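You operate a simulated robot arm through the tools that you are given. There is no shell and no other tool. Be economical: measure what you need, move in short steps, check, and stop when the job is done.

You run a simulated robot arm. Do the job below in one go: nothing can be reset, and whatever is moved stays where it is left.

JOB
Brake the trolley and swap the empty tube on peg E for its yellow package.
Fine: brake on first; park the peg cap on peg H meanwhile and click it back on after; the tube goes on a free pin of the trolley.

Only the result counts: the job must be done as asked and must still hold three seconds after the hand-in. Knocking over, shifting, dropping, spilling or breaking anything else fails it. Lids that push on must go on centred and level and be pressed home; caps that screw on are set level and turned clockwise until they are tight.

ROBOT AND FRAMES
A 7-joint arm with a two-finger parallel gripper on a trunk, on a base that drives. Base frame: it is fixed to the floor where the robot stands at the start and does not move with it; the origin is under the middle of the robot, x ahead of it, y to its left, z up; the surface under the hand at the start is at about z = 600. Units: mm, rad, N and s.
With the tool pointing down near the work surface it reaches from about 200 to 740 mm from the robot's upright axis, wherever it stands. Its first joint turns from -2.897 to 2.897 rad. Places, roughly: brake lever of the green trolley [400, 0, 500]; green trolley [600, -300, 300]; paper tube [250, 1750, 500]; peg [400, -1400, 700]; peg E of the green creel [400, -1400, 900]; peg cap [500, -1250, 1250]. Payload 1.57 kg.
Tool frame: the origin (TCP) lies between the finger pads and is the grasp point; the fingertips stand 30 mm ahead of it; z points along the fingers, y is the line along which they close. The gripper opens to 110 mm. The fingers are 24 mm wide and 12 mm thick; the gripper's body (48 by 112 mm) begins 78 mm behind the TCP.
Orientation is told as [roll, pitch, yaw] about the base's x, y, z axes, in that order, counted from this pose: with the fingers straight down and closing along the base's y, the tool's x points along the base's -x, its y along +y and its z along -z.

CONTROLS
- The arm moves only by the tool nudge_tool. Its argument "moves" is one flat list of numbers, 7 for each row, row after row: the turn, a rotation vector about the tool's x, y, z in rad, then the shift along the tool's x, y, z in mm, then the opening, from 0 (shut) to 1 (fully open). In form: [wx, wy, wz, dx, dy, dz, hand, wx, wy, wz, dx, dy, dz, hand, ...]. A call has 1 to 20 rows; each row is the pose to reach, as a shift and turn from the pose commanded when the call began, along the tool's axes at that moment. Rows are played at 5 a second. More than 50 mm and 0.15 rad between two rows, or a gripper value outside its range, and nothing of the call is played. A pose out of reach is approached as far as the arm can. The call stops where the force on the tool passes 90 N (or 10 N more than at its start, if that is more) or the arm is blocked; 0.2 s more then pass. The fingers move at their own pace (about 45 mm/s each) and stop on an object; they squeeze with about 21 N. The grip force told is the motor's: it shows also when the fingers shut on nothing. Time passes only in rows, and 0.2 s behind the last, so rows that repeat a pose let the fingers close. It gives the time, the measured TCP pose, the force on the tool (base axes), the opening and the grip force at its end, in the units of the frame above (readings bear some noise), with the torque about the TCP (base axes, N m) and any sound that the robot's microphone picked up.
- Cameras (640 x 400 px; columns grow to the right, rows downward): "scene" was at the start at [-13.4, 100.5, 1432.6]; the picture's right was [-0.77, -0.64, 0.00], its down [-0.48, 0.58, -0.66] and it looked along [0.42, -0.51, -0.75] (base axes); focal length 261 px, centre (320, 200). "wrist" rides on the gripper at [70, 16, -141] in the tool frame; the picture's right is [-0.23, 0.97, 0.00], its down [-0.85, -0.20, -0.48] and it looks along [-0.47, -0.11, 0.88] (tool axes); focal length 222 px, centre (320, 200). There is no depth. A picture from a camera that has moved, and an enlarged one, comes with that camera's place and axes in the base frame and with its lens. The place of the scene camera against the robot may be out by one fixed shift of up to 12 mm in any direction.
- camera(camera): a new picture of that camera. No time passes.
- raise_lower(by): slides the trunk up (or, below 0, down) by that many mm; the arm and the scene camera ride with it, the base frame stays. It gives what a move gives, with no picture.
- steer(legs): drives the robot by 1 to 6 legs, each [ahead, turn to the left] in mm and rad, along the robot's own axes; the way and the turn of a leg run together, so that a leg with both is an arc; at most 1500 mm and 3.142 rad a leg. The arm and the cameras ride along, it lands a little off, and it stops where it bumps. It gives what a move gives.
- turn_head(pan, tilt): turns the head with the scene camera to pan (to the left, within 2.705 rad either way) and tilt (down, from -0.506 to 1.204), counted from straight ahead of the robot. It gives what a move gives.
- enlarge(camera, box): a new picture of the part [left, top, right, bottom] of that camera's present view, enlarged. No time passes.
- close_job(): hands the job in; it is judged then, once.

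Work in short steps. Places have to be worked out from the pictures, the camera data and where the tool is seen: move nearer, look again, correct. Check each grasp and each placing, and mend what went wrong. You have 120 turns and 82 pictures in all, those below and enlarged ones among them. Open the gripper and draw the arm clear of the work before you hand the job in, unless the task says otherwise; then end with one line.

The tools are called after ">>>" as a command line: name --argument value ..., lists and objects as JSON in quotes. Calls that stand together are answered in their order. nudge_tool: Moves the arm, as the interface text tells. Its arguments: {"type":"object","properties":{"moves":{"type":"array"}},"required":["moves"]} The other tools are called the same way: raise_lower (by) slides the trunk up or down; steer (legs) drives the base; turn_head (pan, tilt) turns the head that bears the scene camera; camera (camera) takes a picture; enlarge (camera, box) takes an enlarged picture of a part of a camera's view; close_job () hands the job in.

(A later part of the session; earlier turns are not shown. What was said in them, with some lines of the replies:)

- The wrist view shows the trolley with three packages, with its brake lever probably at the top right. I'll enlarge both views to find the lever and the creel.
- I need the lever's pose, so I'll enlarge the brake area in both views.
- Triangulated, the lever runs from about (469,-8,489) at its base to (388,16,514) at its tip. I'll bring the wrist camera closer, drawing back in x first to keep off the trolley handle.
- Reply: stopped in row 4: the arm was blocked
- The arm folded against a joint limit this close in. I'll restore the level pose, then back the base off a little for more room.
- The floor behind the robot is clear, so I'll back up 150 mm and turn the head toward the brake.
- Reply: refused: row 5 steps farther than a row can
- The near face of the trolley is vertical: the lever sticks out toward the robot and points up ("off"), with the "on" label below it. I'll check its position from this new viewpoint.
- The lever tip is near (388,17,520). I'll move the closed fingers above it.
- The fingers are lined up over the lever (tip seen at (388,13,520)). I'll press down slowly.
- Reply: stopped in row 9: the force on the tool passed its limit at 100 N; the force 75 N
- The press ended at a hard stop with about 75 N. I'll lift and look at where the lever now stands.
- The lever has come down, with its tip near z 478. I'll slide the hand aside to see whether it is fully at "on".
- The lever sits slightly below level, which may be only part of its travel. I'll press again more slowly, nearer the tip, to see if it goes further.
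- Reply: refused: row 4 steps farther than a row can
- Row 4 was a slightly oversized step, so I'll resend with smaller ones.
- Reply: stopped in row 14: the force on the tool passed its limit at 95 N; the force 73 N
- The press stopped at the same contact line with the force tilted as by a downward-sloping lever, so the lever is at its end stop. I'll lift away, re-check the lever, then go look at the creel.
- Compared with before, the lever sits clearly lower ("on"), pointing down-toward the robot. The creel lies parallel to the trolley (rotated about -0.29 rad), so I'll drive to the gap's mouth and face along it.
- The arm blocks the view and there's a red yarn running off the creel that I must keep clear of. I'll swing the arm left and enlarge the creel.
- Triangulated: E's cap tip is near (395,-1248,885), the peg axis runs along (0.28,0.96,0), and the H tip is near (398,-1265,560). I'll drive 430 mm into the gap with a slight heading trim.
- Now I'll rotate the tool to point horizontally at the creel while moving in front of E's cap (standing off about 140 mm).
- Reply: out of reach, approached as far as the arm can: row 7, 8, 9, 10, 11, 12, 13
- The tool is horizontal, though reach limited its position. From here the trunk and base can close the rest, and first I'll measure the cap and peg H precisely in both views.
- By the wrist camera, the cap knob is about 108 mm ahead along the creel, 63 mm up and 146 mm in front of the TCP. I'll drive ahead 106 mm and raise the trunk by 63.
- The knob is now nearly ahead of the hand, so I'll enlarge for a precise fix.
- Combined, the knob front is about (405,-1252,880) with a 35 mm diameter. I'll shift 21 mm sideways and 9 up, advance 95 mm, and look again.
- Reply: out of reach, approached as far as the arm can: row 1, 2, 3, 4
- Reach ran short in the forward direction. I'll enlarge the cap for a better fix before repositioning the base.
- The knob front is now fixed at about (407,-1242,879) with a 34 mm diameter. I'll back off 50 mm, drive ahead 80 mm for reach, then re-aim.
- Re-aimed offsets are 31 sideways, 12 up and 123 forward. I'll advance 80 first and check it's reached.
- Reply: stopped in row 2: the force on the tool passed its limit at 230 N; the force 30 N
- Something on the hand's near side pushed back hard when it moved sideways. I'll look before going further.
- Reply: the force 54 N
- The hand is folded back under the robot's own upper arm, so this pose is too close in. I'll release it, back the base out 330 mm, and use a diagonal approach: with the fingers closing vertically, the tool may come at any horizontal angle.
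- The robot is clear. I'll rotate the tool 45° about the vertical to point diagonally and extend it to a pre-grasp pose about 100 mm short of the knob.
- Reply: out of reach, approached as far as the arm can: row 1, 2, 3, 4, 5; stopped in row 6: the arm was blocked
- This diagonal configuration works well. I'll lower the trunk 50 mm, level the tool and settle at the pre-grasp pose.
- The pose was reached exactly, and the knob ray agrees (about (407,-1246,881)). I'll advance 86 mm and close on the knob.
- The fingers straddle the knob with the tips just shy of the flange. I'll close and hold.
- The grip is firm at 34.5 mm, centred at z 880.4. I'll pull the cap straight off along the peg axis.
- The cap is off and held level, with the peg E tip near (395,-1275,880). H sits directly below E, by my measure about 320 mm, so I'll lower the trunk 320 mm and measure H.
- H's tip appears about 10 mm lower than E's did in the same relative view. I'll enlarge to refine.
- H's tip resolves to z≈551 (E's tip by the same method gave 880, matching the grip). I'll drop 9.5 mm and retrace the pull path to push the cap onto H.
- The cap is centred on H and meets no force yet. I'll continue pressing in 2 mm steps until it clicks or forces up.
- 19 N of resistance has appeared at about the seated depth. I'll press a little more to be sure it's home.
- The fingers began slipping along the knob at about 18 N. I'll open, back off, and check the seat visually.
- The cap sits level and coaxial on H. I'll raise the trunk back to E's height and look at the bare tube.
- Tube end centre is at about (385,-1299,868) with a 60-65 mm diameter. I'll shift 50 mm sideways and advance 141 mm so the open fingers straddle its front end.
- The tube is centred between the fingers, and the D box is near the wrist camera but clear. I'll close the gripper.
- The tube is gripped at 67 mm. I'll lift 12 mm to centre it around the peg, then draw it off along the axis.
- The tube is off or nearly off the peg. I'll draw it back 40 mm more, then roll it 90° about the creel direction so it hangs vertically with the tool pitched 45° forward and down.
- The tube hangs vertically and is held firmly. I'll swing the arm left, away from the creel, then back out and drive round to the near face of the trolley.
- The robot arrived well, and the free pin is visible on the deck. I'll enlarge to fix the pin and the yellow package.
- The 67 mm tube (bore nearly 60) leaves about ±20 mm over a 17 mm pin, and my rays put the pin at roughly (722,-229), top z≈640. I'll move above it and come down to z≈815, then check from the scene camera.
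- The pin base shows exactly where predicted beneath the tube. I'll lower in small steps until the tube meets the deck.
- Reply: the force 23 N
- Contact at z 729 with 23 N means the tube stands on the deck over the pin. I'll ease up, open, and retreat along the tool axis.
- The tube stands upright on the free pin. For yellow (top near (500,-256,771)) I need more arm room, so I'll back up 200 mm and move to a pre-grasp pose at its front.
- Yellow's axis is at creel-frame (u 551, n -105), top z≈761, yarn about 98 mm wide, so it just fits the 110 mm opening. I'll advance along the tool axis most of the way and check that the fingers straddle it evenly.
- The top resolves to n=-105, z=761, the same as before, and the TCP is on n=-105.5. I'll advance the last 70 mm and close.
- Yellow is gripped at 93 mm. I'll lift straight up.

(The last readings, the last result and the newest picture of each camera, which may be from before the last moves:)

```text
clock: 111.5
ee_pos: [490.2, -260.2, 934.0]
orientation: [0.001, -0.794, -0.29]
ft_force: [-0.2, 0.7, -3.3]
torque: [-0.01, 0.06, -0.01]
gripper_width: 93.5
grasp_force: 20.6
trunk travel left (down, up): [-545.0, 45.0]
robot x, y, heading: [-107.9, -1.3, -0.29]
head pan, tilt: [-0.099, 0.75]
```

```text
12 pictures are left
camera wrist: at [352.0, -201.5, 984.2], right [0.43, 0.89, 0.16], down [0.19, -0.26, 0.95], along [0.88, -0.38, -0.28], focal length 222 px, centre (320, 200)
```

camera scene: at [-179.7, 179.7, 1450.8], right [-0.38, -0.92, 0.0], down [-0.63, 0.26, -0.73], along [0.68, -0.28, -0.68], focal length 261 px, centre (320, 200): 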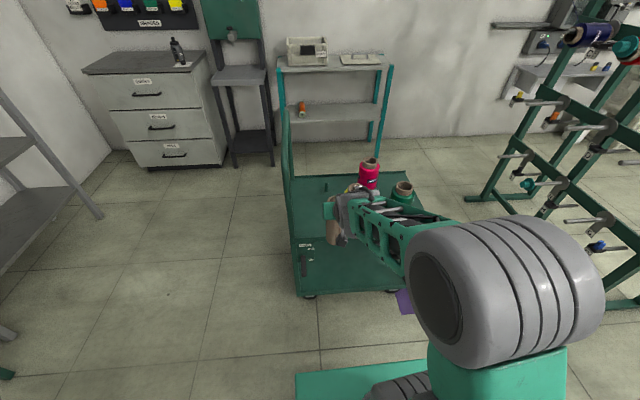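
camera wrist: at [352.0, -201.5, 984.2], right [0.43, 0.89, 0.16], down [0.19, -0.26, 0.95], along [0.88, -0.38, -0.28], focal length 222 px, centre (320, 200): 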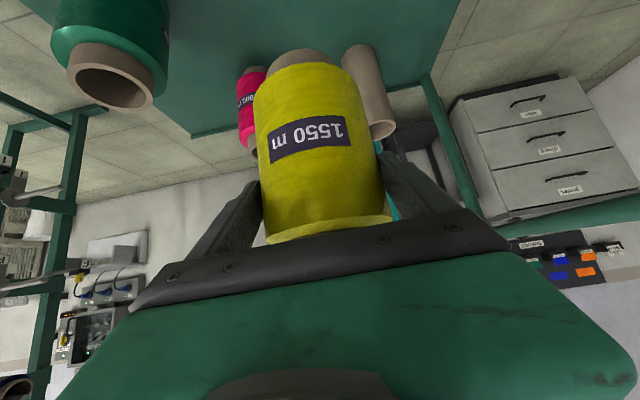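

Yellow is held securely and weighs only about 3 N. I'll retract the arm, back off, lower the trunk to keep the elbow well below the red yarn, and drive back round to the creel station.

>>> nudge_tool --moves '[0, 0, 0, 30, 0, -31, 0, 0, 0, 0, 60, 0, -62, 0, 0, 0, 0, 90, 0, -93, 0]'

>>> steer --legs '[[-150, 0]]'

>>> raise_lower --by -250

>>> steer --legs '[[0, -1.573], [768, 0], [0, 1.571]]'

```text
clock: 112.3
ee_pos: [366.7, -221.7, 933.6]
orientation: [-0.001, -0.797, -0.289]
ft_force: [0.1, -0.5, -2.9]
torque: [-0.03, 0.06, -0.03]
gripper_width: 93.5
grasp_force: 20.8
trunk travel left (down, up): [-545.0, 45.0]
robot x, y, heading: [-110.7, 0.7, -0.287]
head pan, tilt: [-0.099, 0.75]
```

```text
clock: 113.7
ee_pos: [222.8, -177.8, 934.2]
orientation: [-0.001, -0.798, -0.289]
ft_force: [-0.1, 0.3, -2.6]
torque: [0.0, 0.01, -0.01]
gripper_width: 93.5
grasp_force: 21.1
trunk travel left (down, up): [-545.0, 45.0]
robot x, y, heading: [-253.8, 43.6, -0.287]
head pan, tilt: [-0.099, 0.75]
```

```text
clock: 116.3
ee_pos: [222.3, -178.0, 684.1]
orientation: [-0.001, -0.798, -0.289]
ft_force: [0.4, 0.4, -2.1]
torque: [0.04, 0.05, -0.02]
gripper_width: 93.6
grasp_force: 21.3
trunk travel left (down, up): [-295.0, 295.0]
robot x, y, heading: [-254.7, 47.9, -0.292]
head pan, tilt: [-0.099, 0.75]
```

```text
clock: 128.2
ee_pos: [10.1, -917.2, 684.5]
orientation: [-0.001, -0.796, -0.26]
ft_force: [-0.5, 0.4, -4.0]
torque: [-0.03, 0.06, -0.03]
gripper_width: 93.3
grasp_force: 20.8
trunk travel left (down, up): [-295.0, 295.0]
robot x, y, heading: [-471.8, -708.1, -0.258]
head pan, tilt: [-0.099, 0.75]
```

I'm slightly off on heading, so I'll drive on 401 mm to the old station and trim the turn, then raise the trunk to its earlier level.

>>> steer --legs '[[401, 0], [0, -0.035]]'

>>> raise_lower --by 90

```text
clock: 131.1
ee_pos: [394.6, -1030.8, 684.1]
orientation: [0.0, -0.795, -0.284]
ft_force: [0.2, 0.1, -2.0]
torque: [0.01, 0.08, 0.02]
gripper_width: 93.4
grasp_force: 20.8
trunk travel left (down, up): [-295.0, 295.0]
robot x, y, heading: [-79.8, -812.0, -0.286]
head pan, tilt: [-0.099, 0.75]
```

```text
clock: 132.3
ee_pos: [394.7, -1031.1, 773.6]
orientation: [0.001, -0.795, -0.284]
ft_force: [-0.4, -0.6, -2.9]
torque: [0.02, 0.06, 0.0]
gripper_width: 93.4
grasp_force: 20.7
trunk travel left (down, up): [-385.0, 205.0]
robot x, y, heading: [-81.1, -816.1, -0.291]
head pan, tilt: [-0.099, 0.75]
```

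At the station, I'll raise the arm to the earlier transfer point and roll the package back to horizontal, with its bottom toward the creel.

>>> nudge_tool --moves '[0, 0, 0, -40, -7, -8, 0, 0, 0, 0, -80, -15, -17, 0, 0, 0, 0, -120, -22, -25, 0, 0.1, 0, -0.1023, -120, -22, -25, 0, 0.2, 0, -0.2045, -120, -22, -25, 0, 0.3, 0, -0.307, -120, -22, -25, 0, 0.4, 0, -0.409, -120, -22, -25, 0, 0.5, 0, -0.511, -120, -22, -25, 0, 0.6, 0, -0.614, -120, -22, -25, 0, 0.7, 0, -0.716, -120, -22, -25, 0, 0.8, 0, -0.818, -120, -22, -25, 0, 0.9, 0, -0.92, -120, -22, -25, 0, 1.0, 0, -1.025, -120, -22, -25, 0, 1.095, 0, -1.125, -120, -22, -25, 0]'

>>> camera --camera "wrist"

```text
clock: 135.3
ee_pos: [451.5, -1070.2, 877.4]
orientation: [-1.571, 0.0, 0.515]
ft_force: [0.0, 0.1, -2.8]
torque: [0.12, 0.03, 0.04]
gripper_width: 93.3
grasp_force: 20.8
trunk travel left (down, up): [-385.0, 205.0]
robot x, y, heading: [-80.2, -807.5, -0.285]
head pan, tilt: [-0.099, 0.75]
```

```text
11 pictures are left
camera wrist: at [321.8, -981.0, 861.5], right [0.2, 0.11, -0.97], down [0.51, 0.84, 0.2], along [0.84, -0.53, 0.11], focal length 222 px, centre (320, 200)
```

wrist: 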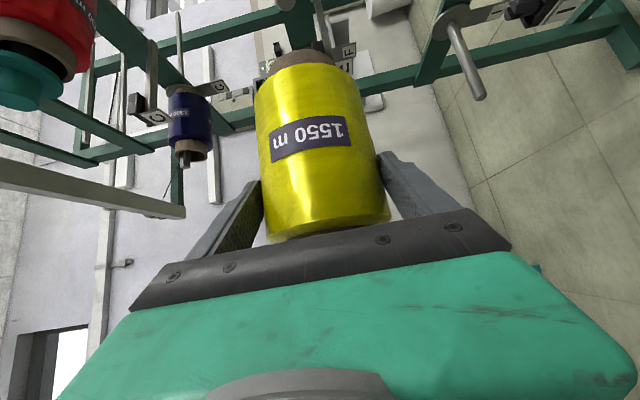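

The package is horizontal with its axis at u≈749, z≈877, against the peg at u≈748, z≈880. The tolerance is about ±19 mm, so I'll slide it on, first 130 mm.

>>> nudge_tool --moves '[0, 0, 0, 0, -3, 0, 0, 0, 0, 0, 18, -3, 17.4, 0, 0, 0, 0, 36, -3, 34.7, 0, 0, 0, 0, 50.4, -3, 48.6, 0, 0, 0, 0, 61.2, -3, 59, 0, 0, 0, 0, 72, -3, 69.4, 0, 0, 0, 0, 82.8, -3, 79.8, 0, 0, 0, 0, 93.6, -3, 90.2, 0]'

>>> turn_head --pan -0.75 --tilt 0.7

>>> enlarge --camera "scene" --box '[210, 130, 402, 250]'

```text
clock: 137.1
ee_pos: [415.5, -1195.7, 880.1]
orientation: [-1.569, 0.002, 0.515]
ft_force: [-0.3, 0.7, -2.7]
torque: [0.09, 0.03, 0.01]
gripper_width: 93.2
grasp_force: 21.0
trunk travel left (down, up): [-385.0, 205.0]
robot x, y, heading: [-83.0, -811.6, -0.287]
head pan, tilt: [-0.099, 0.75]
```

```text
clock: 138.1
ee_pos: [413.8, -1194.7, 880.4]
orientation: [-1.571, 0.002, 0.514]
ft_force: [0.8, 0.6, -2.1]
torque: [0.09, 0.01, 0.0]
gripper_width: 93.6
grasp_force: 21.4
trunk travel left (down, up): [-385.0, 205.0]
robot x, y, heading: [-79.0, -811.1, -0.284]
head pan, tilt: [-0.75, 0.7]
```

```text
3.33 times, centred on (306, 190) of scene
camera zoom: at [-54.9, -713.6, 1455.0], right [-0.86, -0.51, 0.0], down [-0.33, 0.55, -0.76], along [0.39, -0.66, -0.64], focal length 869 px, centre (367, 233)
```

zoom: 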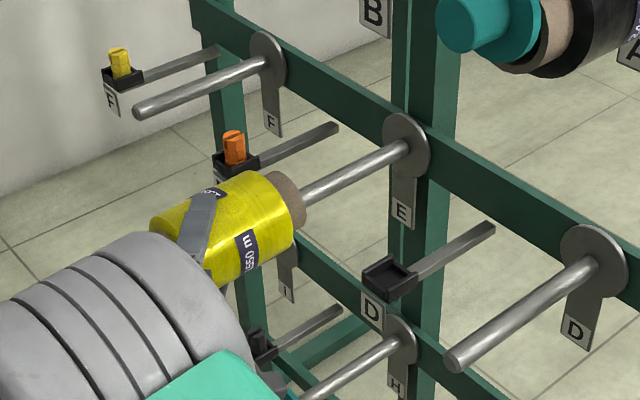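

The package is threaded centrally on the peg. I'll slide it 126 mm further in.

>>> nudge_tool --moves '[0, 0, 0, 18, 0, 17.4, 0, 0, 0, 0, 36, 0, 34.7, 0, 0, 0, 0, 50.4, 0, 48.6, 0, 0, 0, 0, 61.2, 0, 59, 0, 0, 0, 0, 72, 0, 69.4, 0, 0, 0, 0, 80, 0, 77, 0, 0, 0, 0, 86, 0, 83, 0, 0, 0, 0, 90.5, 0, 87.2, 0]'

>>> enlarge --camera "scene" --box '[210, 130, 402, 250]'

>>> camera --camera "wrist"

```text
clock: 139.9
ee_pos: [378.2, -1315.5, 880.9]
orientation: [-1.568, 0.003, 0.513]
ft_force: [1.7, 0.8, -2.2]
torque: [0.08, 0.02, -0.02]
gripper_width: 93.3
grasp_force: 21.1
trunk travel left (down, up): [-385.0, 205.0]
robot x, y, heading: [-82.2, -812.7, -0.284]
head pan, tilt: [-0.75, 0.7]
```

```text
3.33 times, centred on (306, 190) of scene
camera zoom: at [-55.0, -713.8, 1455.0], right [-0.86, -0.51, 0.0], down [-0.33, 0.55, -0.76], along [0.39, -0.66, -0.64], focal length 869 px, centre (367, 233)
```

zoom: 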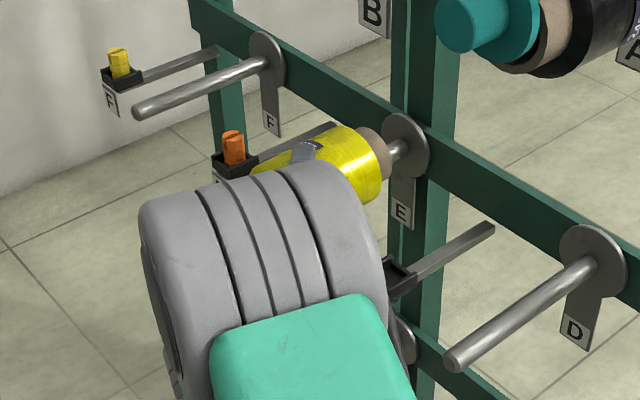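

```text
8 pictures are left
camera wrist: at [248.4, -1226.5, 864.6], right [0.2, 0.11, -0.97], down [0.51, 0.84, 0.2], along [0.84, -0.54, 0.11], focal length 222 px, centre (320, 200)
```

wrist: 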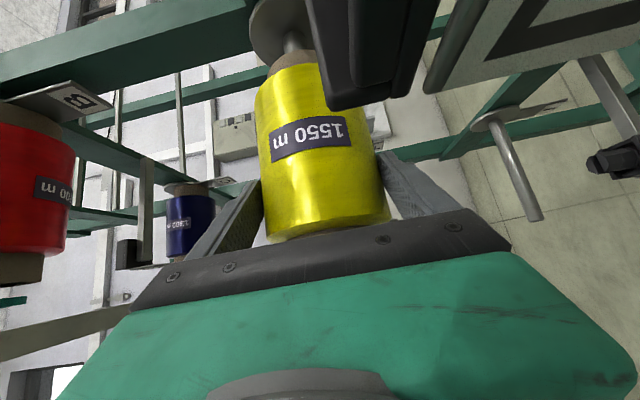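

About 20 mm remains to the peg's base disc. I'll rest it on the peg, re-grip 22 mm nearer its front end, and push home.

>>> nudge_tool --moves '[0, 0, 0, 0, 8, 0, 0, 0, 0, 0, 0, 15, 0, 0, 0, 0, 0, 0, 15, 0, 1, 0, 0, 0, 0, 15, 0, 1, 0, 0, 0, -8, 15, -7.6, 1, 0, 0, 0, -15.8, 15, -15.3, 1, 0, 0, 0, -15.8, 15, -15.3, 0, 0, 0, 0, -15.8, 15, -15.3, 0, 0, 0, 0, -15.8, 15, -15.3, 0, 0, 0, 0, -8, 13, -7.6, 0, 0, 0, 0, -4, 13, -3.8, 0, 0, 0, 0, 0, 13, 0, 0]'

>>> enlarge --camera "scene" --box '[210, 130, 402, 250]'

```text
clock: 142.5
ee_pos: [379.2, -1316.1, 866.7]
orientation: [-1.57, 0.001, 0.513]
ft_force: [0.3, 0.0, -2.7]
torque: [0.17, 0.04, -0.02]
gripper_width: 93.3
grasp_force: 20.8
trunk travel left (down, up): [-385.0, 205.0]
robot x, y, heading: [-82.3, -814.1, -0.283]
head pan, tilt: [-0.75, 0.7]
```

```text
3.33 times, centred on (306, 190) of scene
camera zoom: at [-54.9, -713.8, 1455.0], right [-0.86, -0.51, 0.0], down [-0.33, 0.55, -0.76], along [0.39, -0.66, -0.64], focal length 869 px, centre (367, 233)
```

zoom: 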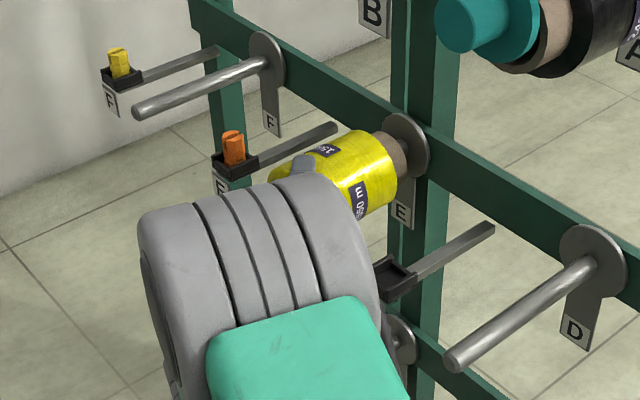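

It's nearly at the disc with no axial force yet, so I'll nudge up to 6 mm more.

>>> nudge_tool --moves '[0, 0, 0, 1.4, 0, 1.4, 0, 0, 0, 0, 2.9, 0, 2.8, 0, 0, 0, 0, 4.3, 0, 4.2, 0]'

```text
clock: 143.3
ee_pos: [377.5, -1320.3, 867.6]
orientation: [-1.569, 0.0, 0.514]
ft_force: [-0.6, 0.2, -3.1]
torque: [0.17, 0.03, -0.01]
gripper_width: 93.7
grasp_force: 21.4
trunk travel left (down, up): [-385.0, 205.0]
robot x, y, heading: [-82.5, -812.3, -0.286]
head pan, tilt: [-0.75, 0.7]
```

The package is close to home, and the cap's flange will push any last millimetres. I'll rest it on the peg, open, retreat diagonally, and drop to H's height.

>>> nudge_tool --moves '[0, 0, 0, 0, 4, 0, 0, 0, 0, 0, 0, 4, 0, 1, 0, 0, 0, 0, 4, 0, 1, 0, 0, 0, 0, 4, -30, 1, 0, 0, 0, 0, 4, -70, 1, 0, 0, 0, 0, 4, -110, 1, 0, 0, 0, 0, 4, -140, 1, 0, 0, 0, -25, 4, -145, 1, 0, 0, 0, -50, 4, -145, 1]'

>>> enlarge --camera "wrist" --box '[200, 50, 440, 200]'

>>> raise_lower --by -314

```text
clock: 145.3
ee_pos: [349.3, -1170.4, 864.9]
orientation: [-1.568, 0.0, 0.513]
ft_force: [0.0, 0.2, 0.6]
torque: [-0.01, 0.0, -0.01]
gripper_width: 110.4
grasp_force: 0.1
trunk travel left (down, up): [-385.0, 205.0]
robot x, y, heading: [-78.8, -809.9, -0.282]
head pan, tilt: [-0.75, 0.7]
```

```text
2.67 times, centred on (320, 125) of wrist
camera zoom: at [219.2, -1080.8, 848.9], right [0.2, 0.11, -0.97], down [0.51, 0.84, 0.2], along [0.84, -0.54, 0.11], focal length 592 px, centre (320, 400)
```

zoom: 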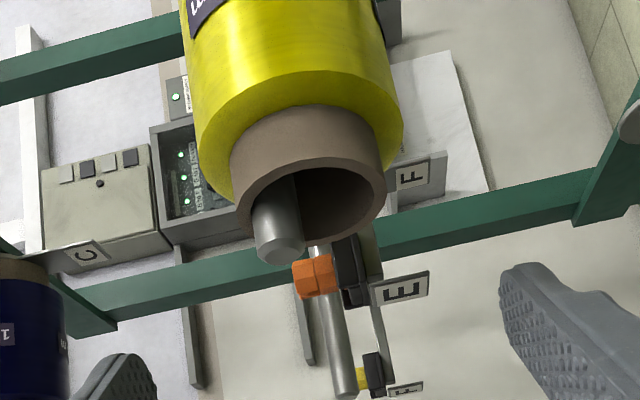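

```text
clock: 148.4
ee_pos: [349.2, -1170.0, 549.9]
orientation: [-1.568, 0.002, 0.514]
ft_force: [0.0, 0.1, 0.1]
torque: [-0.02, 0.03, 0.0]
gripper_width: 109.9
grasp_force: 0.1
trunk travel left (down, up): [-71.0, 519.0]
robot x, y, heading: [-82.0, -812.5, -0.285]
head pan, tilt: [-0.75, 0.7]
```

The package sits on peg E with the tip protruding as before. I'll re-grip the cap on H along the same line as its release.

>>> nudge_tool --moves '[0, 0, 0, -4.2, -1, 0, 0.7, 0, 0, 0, -4.2, -1, 40, 0.7, 0, 0, 0, -4.2, -1, 70, 0.7, 0, 0, 0, -4.2, -1, 82, 0.7, 0, 0, 0, -4.2, -1, 82, 0, 0, 0, 0, -4.2, -1, 82, 0, 0, 0, 0, -4.2, -1, 82, 0, 0, 0, 0, -4.2, -1, 82, 0]'

```text
clock: 150.2
ee_pos: [393.2, -1240.1, 552.0]
orientation: [-1.568, 0.002, 0.516]
ft_force: [-0.1, 2.3, -6.4]
torque: [0.32, 0.05, 0.03]
gripper_width: 34.1
grasp_force: 21.1
trunk travel left (down, up): [-71.0, 519.0]
robot x, y, heading: [-80.1, -812.4, -0.285]
head pan, tilt: [-0.75, 0.7]
```

The knob is gripped at 34 mm; a -6 N vertical load says I'm about 1 mm high, so I'll ease down and pull the cap off H.

>>> nudge_tool --moves '[0, 0, 0, 0, 1, 0, 0, 0, 0, 0, -3.6, 1, -3.5, 0, 0, 0, 0, -7.2, 1, -6.9, 0, 0, 0, 0, -14.4, 1, -13.9, 0, 0, 0, 0, -28.8, 1, -27.8, 0, 0, 0, 0, -43, 1, -41.6, 0, 0, 0, 0, -57.6, 1, -55.5, 0]'

>>> raise_lower --by 329

>>> camera --camera "wrist"

```text
clock: 151.8
ee_pos: [415.3, -1163.7, 550.6]
orientation: [-1.569, 0.0, 0.514]
ft_force: [-0.2, -0.1, -0.2]
torque: [0.03, 0.02, 0.05]
gripper_width: 34.3
grasp_force: 20.8
trunk travel left (down, up): [-71.0, 519.0]
robot x, y, heading: [-80.1, -811.4, -0.285]
head pan, tilt: [-0.75, 0.7]
```

```text
clock: 155.1
ee_pos: [417.7, -1164.6, 879.2]
orientation: [-1.568, 0.003, 0.513]
ft_force: [-0.3, -0.4, -0.9]
torque: [-0.01, 0.04, -0.03]
gripper_width: 33.9
grasp_force: 21.1
trunk travel left (down, up): [-400.0, 190.0]
robot x, y, heading: [-81.3, -808.9, -0.278]
head pan, tilt: [-0.75, 0.7]
```

```text
5 pictures are left
camera wrist: at [285.9, -1075.1, 864.1], right [0.2, 0.11, -0.97], down [0.51, 0.84, 0.2], along [0.84, -0.54, 0.11], focal length 222 px, centre (320, 200)
```

wrist: 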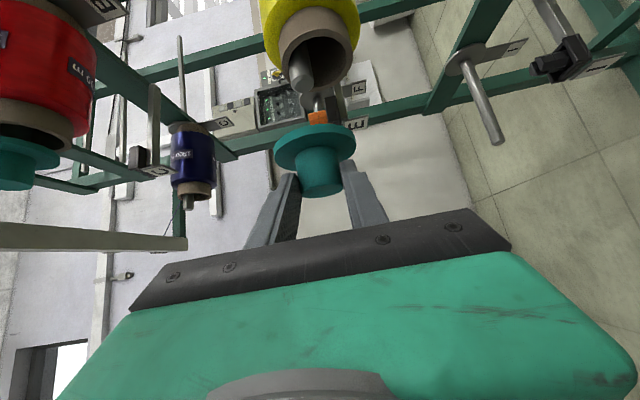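

The cap is held and the peg tip appears in the same place as when I pulled it off. I'll trim 1.2 mm up and 2 mm sideways and push along the axis, slowing near the seat.

>>> nudge_tool --moves '[0, 0, 0, 1.6, -1.2, -1.7, 0, 0, 0, 0, 19.6, -1.2, 15.6, 0, 0, 0, 0, 37.6, -1.2, 32.9, 0, 0, 0, 0, 44.9, -1.2, 39.8, 0, 0, 0, 0, 48.5, -1.2, 43.3, 0, 0, 0, 0, 52.1, -1.2, 46.7, 0, 0, 0, 0, 54.2, -1.2, 48.8, 0, 0, 0, 0, 56.4, -1.2, 50.9, 0, 0, 0, 0, 58.6, -1.2, 53, 0]'

```text
clock: 157.1
ee_pos: [391.6, -1237.3, 881.6]
orientation: [-1.57, 0.001, 0.515]
ft_force: [2.3, 2.9, -0.8]
torque: [0.04, -0.02, 0.1]
gripper_width: 34.5
grasp_force: 20.9
trunk travel left (down, up): [-400.0, 190.0]
robot x, y, heading: [-81.7, -812.6, -0.287]
head pan, tilt: [-0.75, 0.7]
```

There's a light 3 N contact just before the seat. I'll keep pressing in small steps.

>>> nudge_tool --moves '[0, 0, 0, 1.4, 0, 1.4, 0, 0, 0, 0, 2.9, 0, 2.8, 0, 0, 0, 0, 4.3, 0, 4.2, 0]'

>>> enlarge --camera "wrist" --box '[200, 50, 440, 200]'

```text
clock: 157.9
ee_pos: [388.6, -1242.5, 881.1]
orientation: [-1.571, 0.001, 0.516]
ft_force: [8.0, 16.4, -2.4]
torque: [0.01, 0.12, 0.53]
gripper_width: 34.2
grasp_force: 21.0
trunk travel left (down, up): [-400.0, 190.0]
robot x, y, heading: [-78.4, -814.0, -0.284]
head pan, tilt: [-0.75, 0.7]
```

```text
2.67 times, centred on (320, 125) of wrist
camera zoom: at [260.1, -1154.3, 865.3], right [0.2, 0.11, -0.97], down [0.51, 0.84, 0.2], along [0.84, -0.53, 0.11], focal length 592 px, centre (320, 400)
```

zoom: 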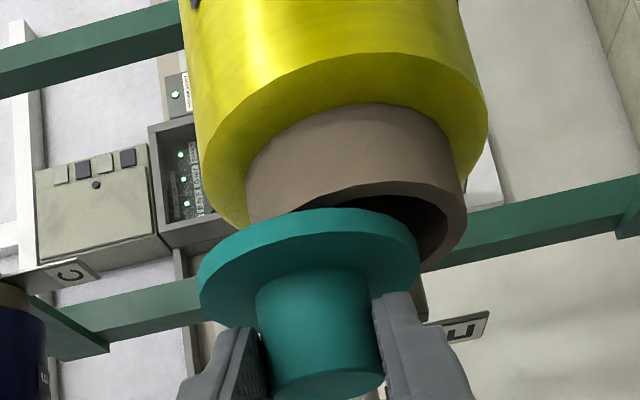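

The flange resolves to the same depth as originally (n≈-1118), so it appears seated. To be sure it is pressed home, I'll release, close the fingers, and press squarely on the knob's face.

>>> nudge_tool --moves '[0, 0, 0, 0, 0, 0, 0.6, 0, 0, 0, 0, 0, 0, 0.6, 0, 0, 0, 0, 0, -35, 0.6, 0, 0, 0, 0, 0, -70, 0.6, 0, 0, 0, 0, 0, -70, 0, 0, 0, 0, 0, 0, -70, 0, 0, 0, 0, 0, 0, -70, 0, 0, 0, 0, 0, 0, -70, 0, 0, 0, 0, -18, 0, -50, 0, 0, 0, 0, -35, 0, -29, 0]'

>>> enlarge --camera "wrist" --box '[200, 50, 440, 200]'

```text
clock: 160.1
ee_pos: [405.6, -1201.8, 883.0]
orientation: [-1.569, 0.002, 0.515]
ft_force: [-1.2, -0.5, 0.4]
torque: [0.0, -0.01, 0.02]
gripper_width: 0.0
grasp_force: 21.2
trunk travel left (down, up): [-400.0, 190.0]
robot x, y, heading: [-84.2, -807.0, -0.284]
head pan, tilt: [-0.75, 0.7]
```

```text
2.67 times, centred on (320, 125) of wrist
camera zoom: at [275.6, -1113.0, 867.5], right [0.2, 0.11, -0.97], down [0.51, 0.84, 0.2], along [0.84, -0.54, 0.11], focal length 592 px, centre (320, 400)
```

zoom: 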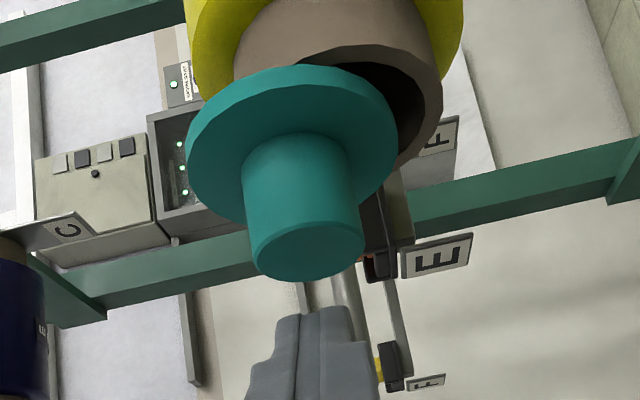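

The cap sits coaxial and level with the closed fingertips just in front. I'll press along the axis in small steps.

>>> nudge_tool --moves '[0, 0, 0, 4.3, 2, 4.2, 0, 0, 0, 0, 6.5, 2, 6.2, 0, 0, 0, 0, 7.9, 2, 7.6, 0, 0, 0, 0, 8.7, 2, 8.3, 0, 0, 0, 0, 9.4, 2, 9, 0]'

```text
clock: 161.3
ee_pos: [401.2, -1214.4, 879.7]
orientation: [-1.568, 0.002, 0.513]
ft_force: [0.1, 0.1, 0.0]
torque: [-0.03, 0.02, 0.03]
gripper_width: 0.1
grasp_force: 21.1
trunk travel left (down, up): [-400.0, 190.0]
robot x, y, heading: [-82.7, -810.7, -0.281]
head pan, tilt: [-0.75, 0.7]
```

No contact yet, so I'll continue gently.

>>> nudge_tool --moves '[0, 0, 0, 1.4, 0, 1.4, 0, 0, 0, 0, 2.9, 0, 2.8, 0, 0, 0, 0, 4.3, 0, 4.2, 0, 0, 0, 0, 5.8, 0, 5.5, 0]'

```text
clock: 162.3
ee_pos: [400.5, -1218.6, 879.1]
orientation: [-1.57, 0.0, 0.52]
ft_force: [4.2, 20.2, -1.6]
torque: [0.06, 0.0, 0.22]
gripper_width: 0.0
grasp_force: 21.1
trunk travel left (down, up): [-400.0, 190.0]
robot x, y, heading: [-81.2, -814.6, -0.285]
head pan, tilt: [-0.75, 0.7]
```

Contact was made with 20 N on the knob face. I'll increase the press.

>>> nudge_tool --moves '[0, 0, 0, 1.4, 0, 1.4, 0, 0, 0, 0, 2.9, 0, 2.8, 0, 0, 0, 0, 4.3, 0, 4.2, 0]'

```text
clock: 163.1
ee_pos: [401.4, -1220.2, 879.2]
orientation: [-1.574, 0.006, 0.525]
ft_force: [6.4, 73.3, -8.5]
torque: [0.28, 0.04, 0.63]
gripper_width: 0.0
grasp_force: 21.0
trunk travel left (down, up): [-400.0, 190.0]
robot x, y, heading: [-79.5, -809.9, -0.273]
head pan, tilt: [-0.75, 0.7]
```

Firm at 73 N with hardly any travel, so the cap is pressed home. I'll withdraw the arm clear and take a final look.

>>> nudge_tool --moves '[0, 0, 0, -10, 0, -9.7, 0, 0, 0, 0, -22, 0, -21, 0, 0, 0, 0, -22, 0, -60, 0.5, 0, 0, 0, -22, 0, -100, 1, 0, 0, 0, -22, 0, -140, 1, 0, 0, 0, -22, 0, -140, 1]'

>>> enlarge --camera "scene" --box '[210, 130, 402, 250]'

```text
clock: 164.5
ee_pos: [349.2, -1095.6, 878.4]
orientation: [-1.567, 0.001, 0.514]
ft_force: [0.4, 0.4, 0.9]
torque: [0.06, 0.04, 0.0]
gripper_width: 83.8
grasp_force: 0.0
trunk travel left (down, up): [-400.0, 190.0]
robot x, y, heading: [-76.3, -814.5, -0.285]
head pan, tilt: [-0.75, 0.7]
```

```text
3.33 times, centred on (306, 190) of scene
camera zoom: at [-55.5, -712.9, 1470.0], right [-0.86, -0.51, 0.0], down [-0.33, 0.55, -0.77], along [0.39, -0.66, -0.64], focal length 869 px, centre (367, 233)
```

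zoom: 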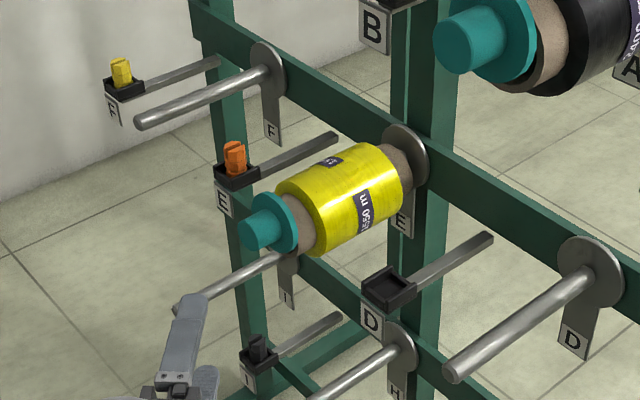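

Peg E now carries the yellow package with its cap on. One last look at the trolley to confirm the tube still stands.

>>> turn_head --pan 0.95 --tilt 0.7

>>> camera --camera "scene"

```text
clock: 166.2
ee_pos: [348.5, -1095.9, 879.6]
orientation: [-1.569, 0.003, 0.513]
ft_force: [-0.4, -0.2, -1.0]
torque: [-0.02, 0.02, 0.01]
gripper_width: 109.9
grasp_force: 0.0
trunk travel left (down, up): [-400.0, 190.0]
robot x, y, heading: [-81.6, -808.6, -0.288]
head pan, tilt: [0.949, 0.7]
```

```text
1 pictures are left
camera scene: at [-31.4, -587.7, 1470.0], right [0.62, -0.79, 0.0], down [-0.51, -0.4, -0.76], along [0.6, 0.47, -0.64], focal length 261 px, centre (320, 200)
```

scene: 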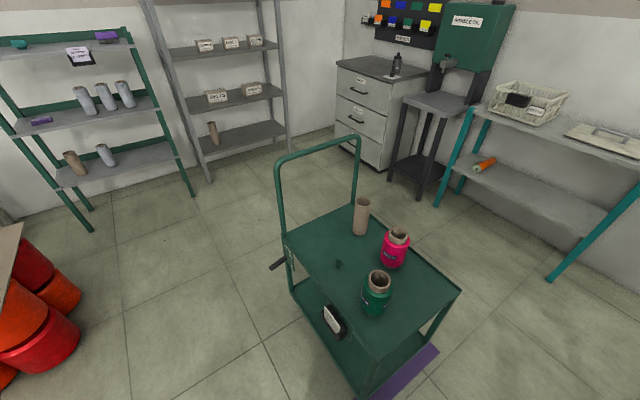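

The tube stands upright on its pin with the green and pink packages undisturbed. I'll use my last picture on the brake lever's angle from this side.

>>> enlarge --camera "scene" --box '[256, 235, 320, 275]'

```text
10.00 times, centred on (288, 255) of scene
camera zoom: at [-31.4, -587.7, 1470.0], right [0.62, -0.79, 0.0], down [-0.51, -0.4, -0.76], along [0.6, 0.47, -0.64], focal length 2608 px, centre (640, -350)
```

zoom: 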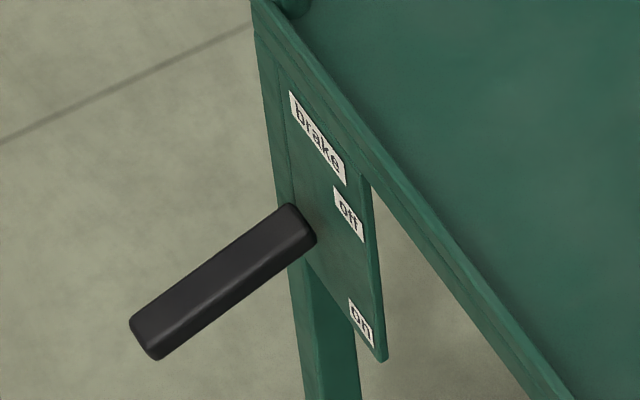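

The lever points about 20° down toward "on", mirroring its roughly +17° start, so the brake is fully on. The arm is clear and the gripper open, so I'm handing in.

>>> close_job

```text
The job is handed in.
```

The trolley is braked, the yellow package is on peg E with its cap pressed home, the empty tube is on the trolley's free pin, and the job is handed in.
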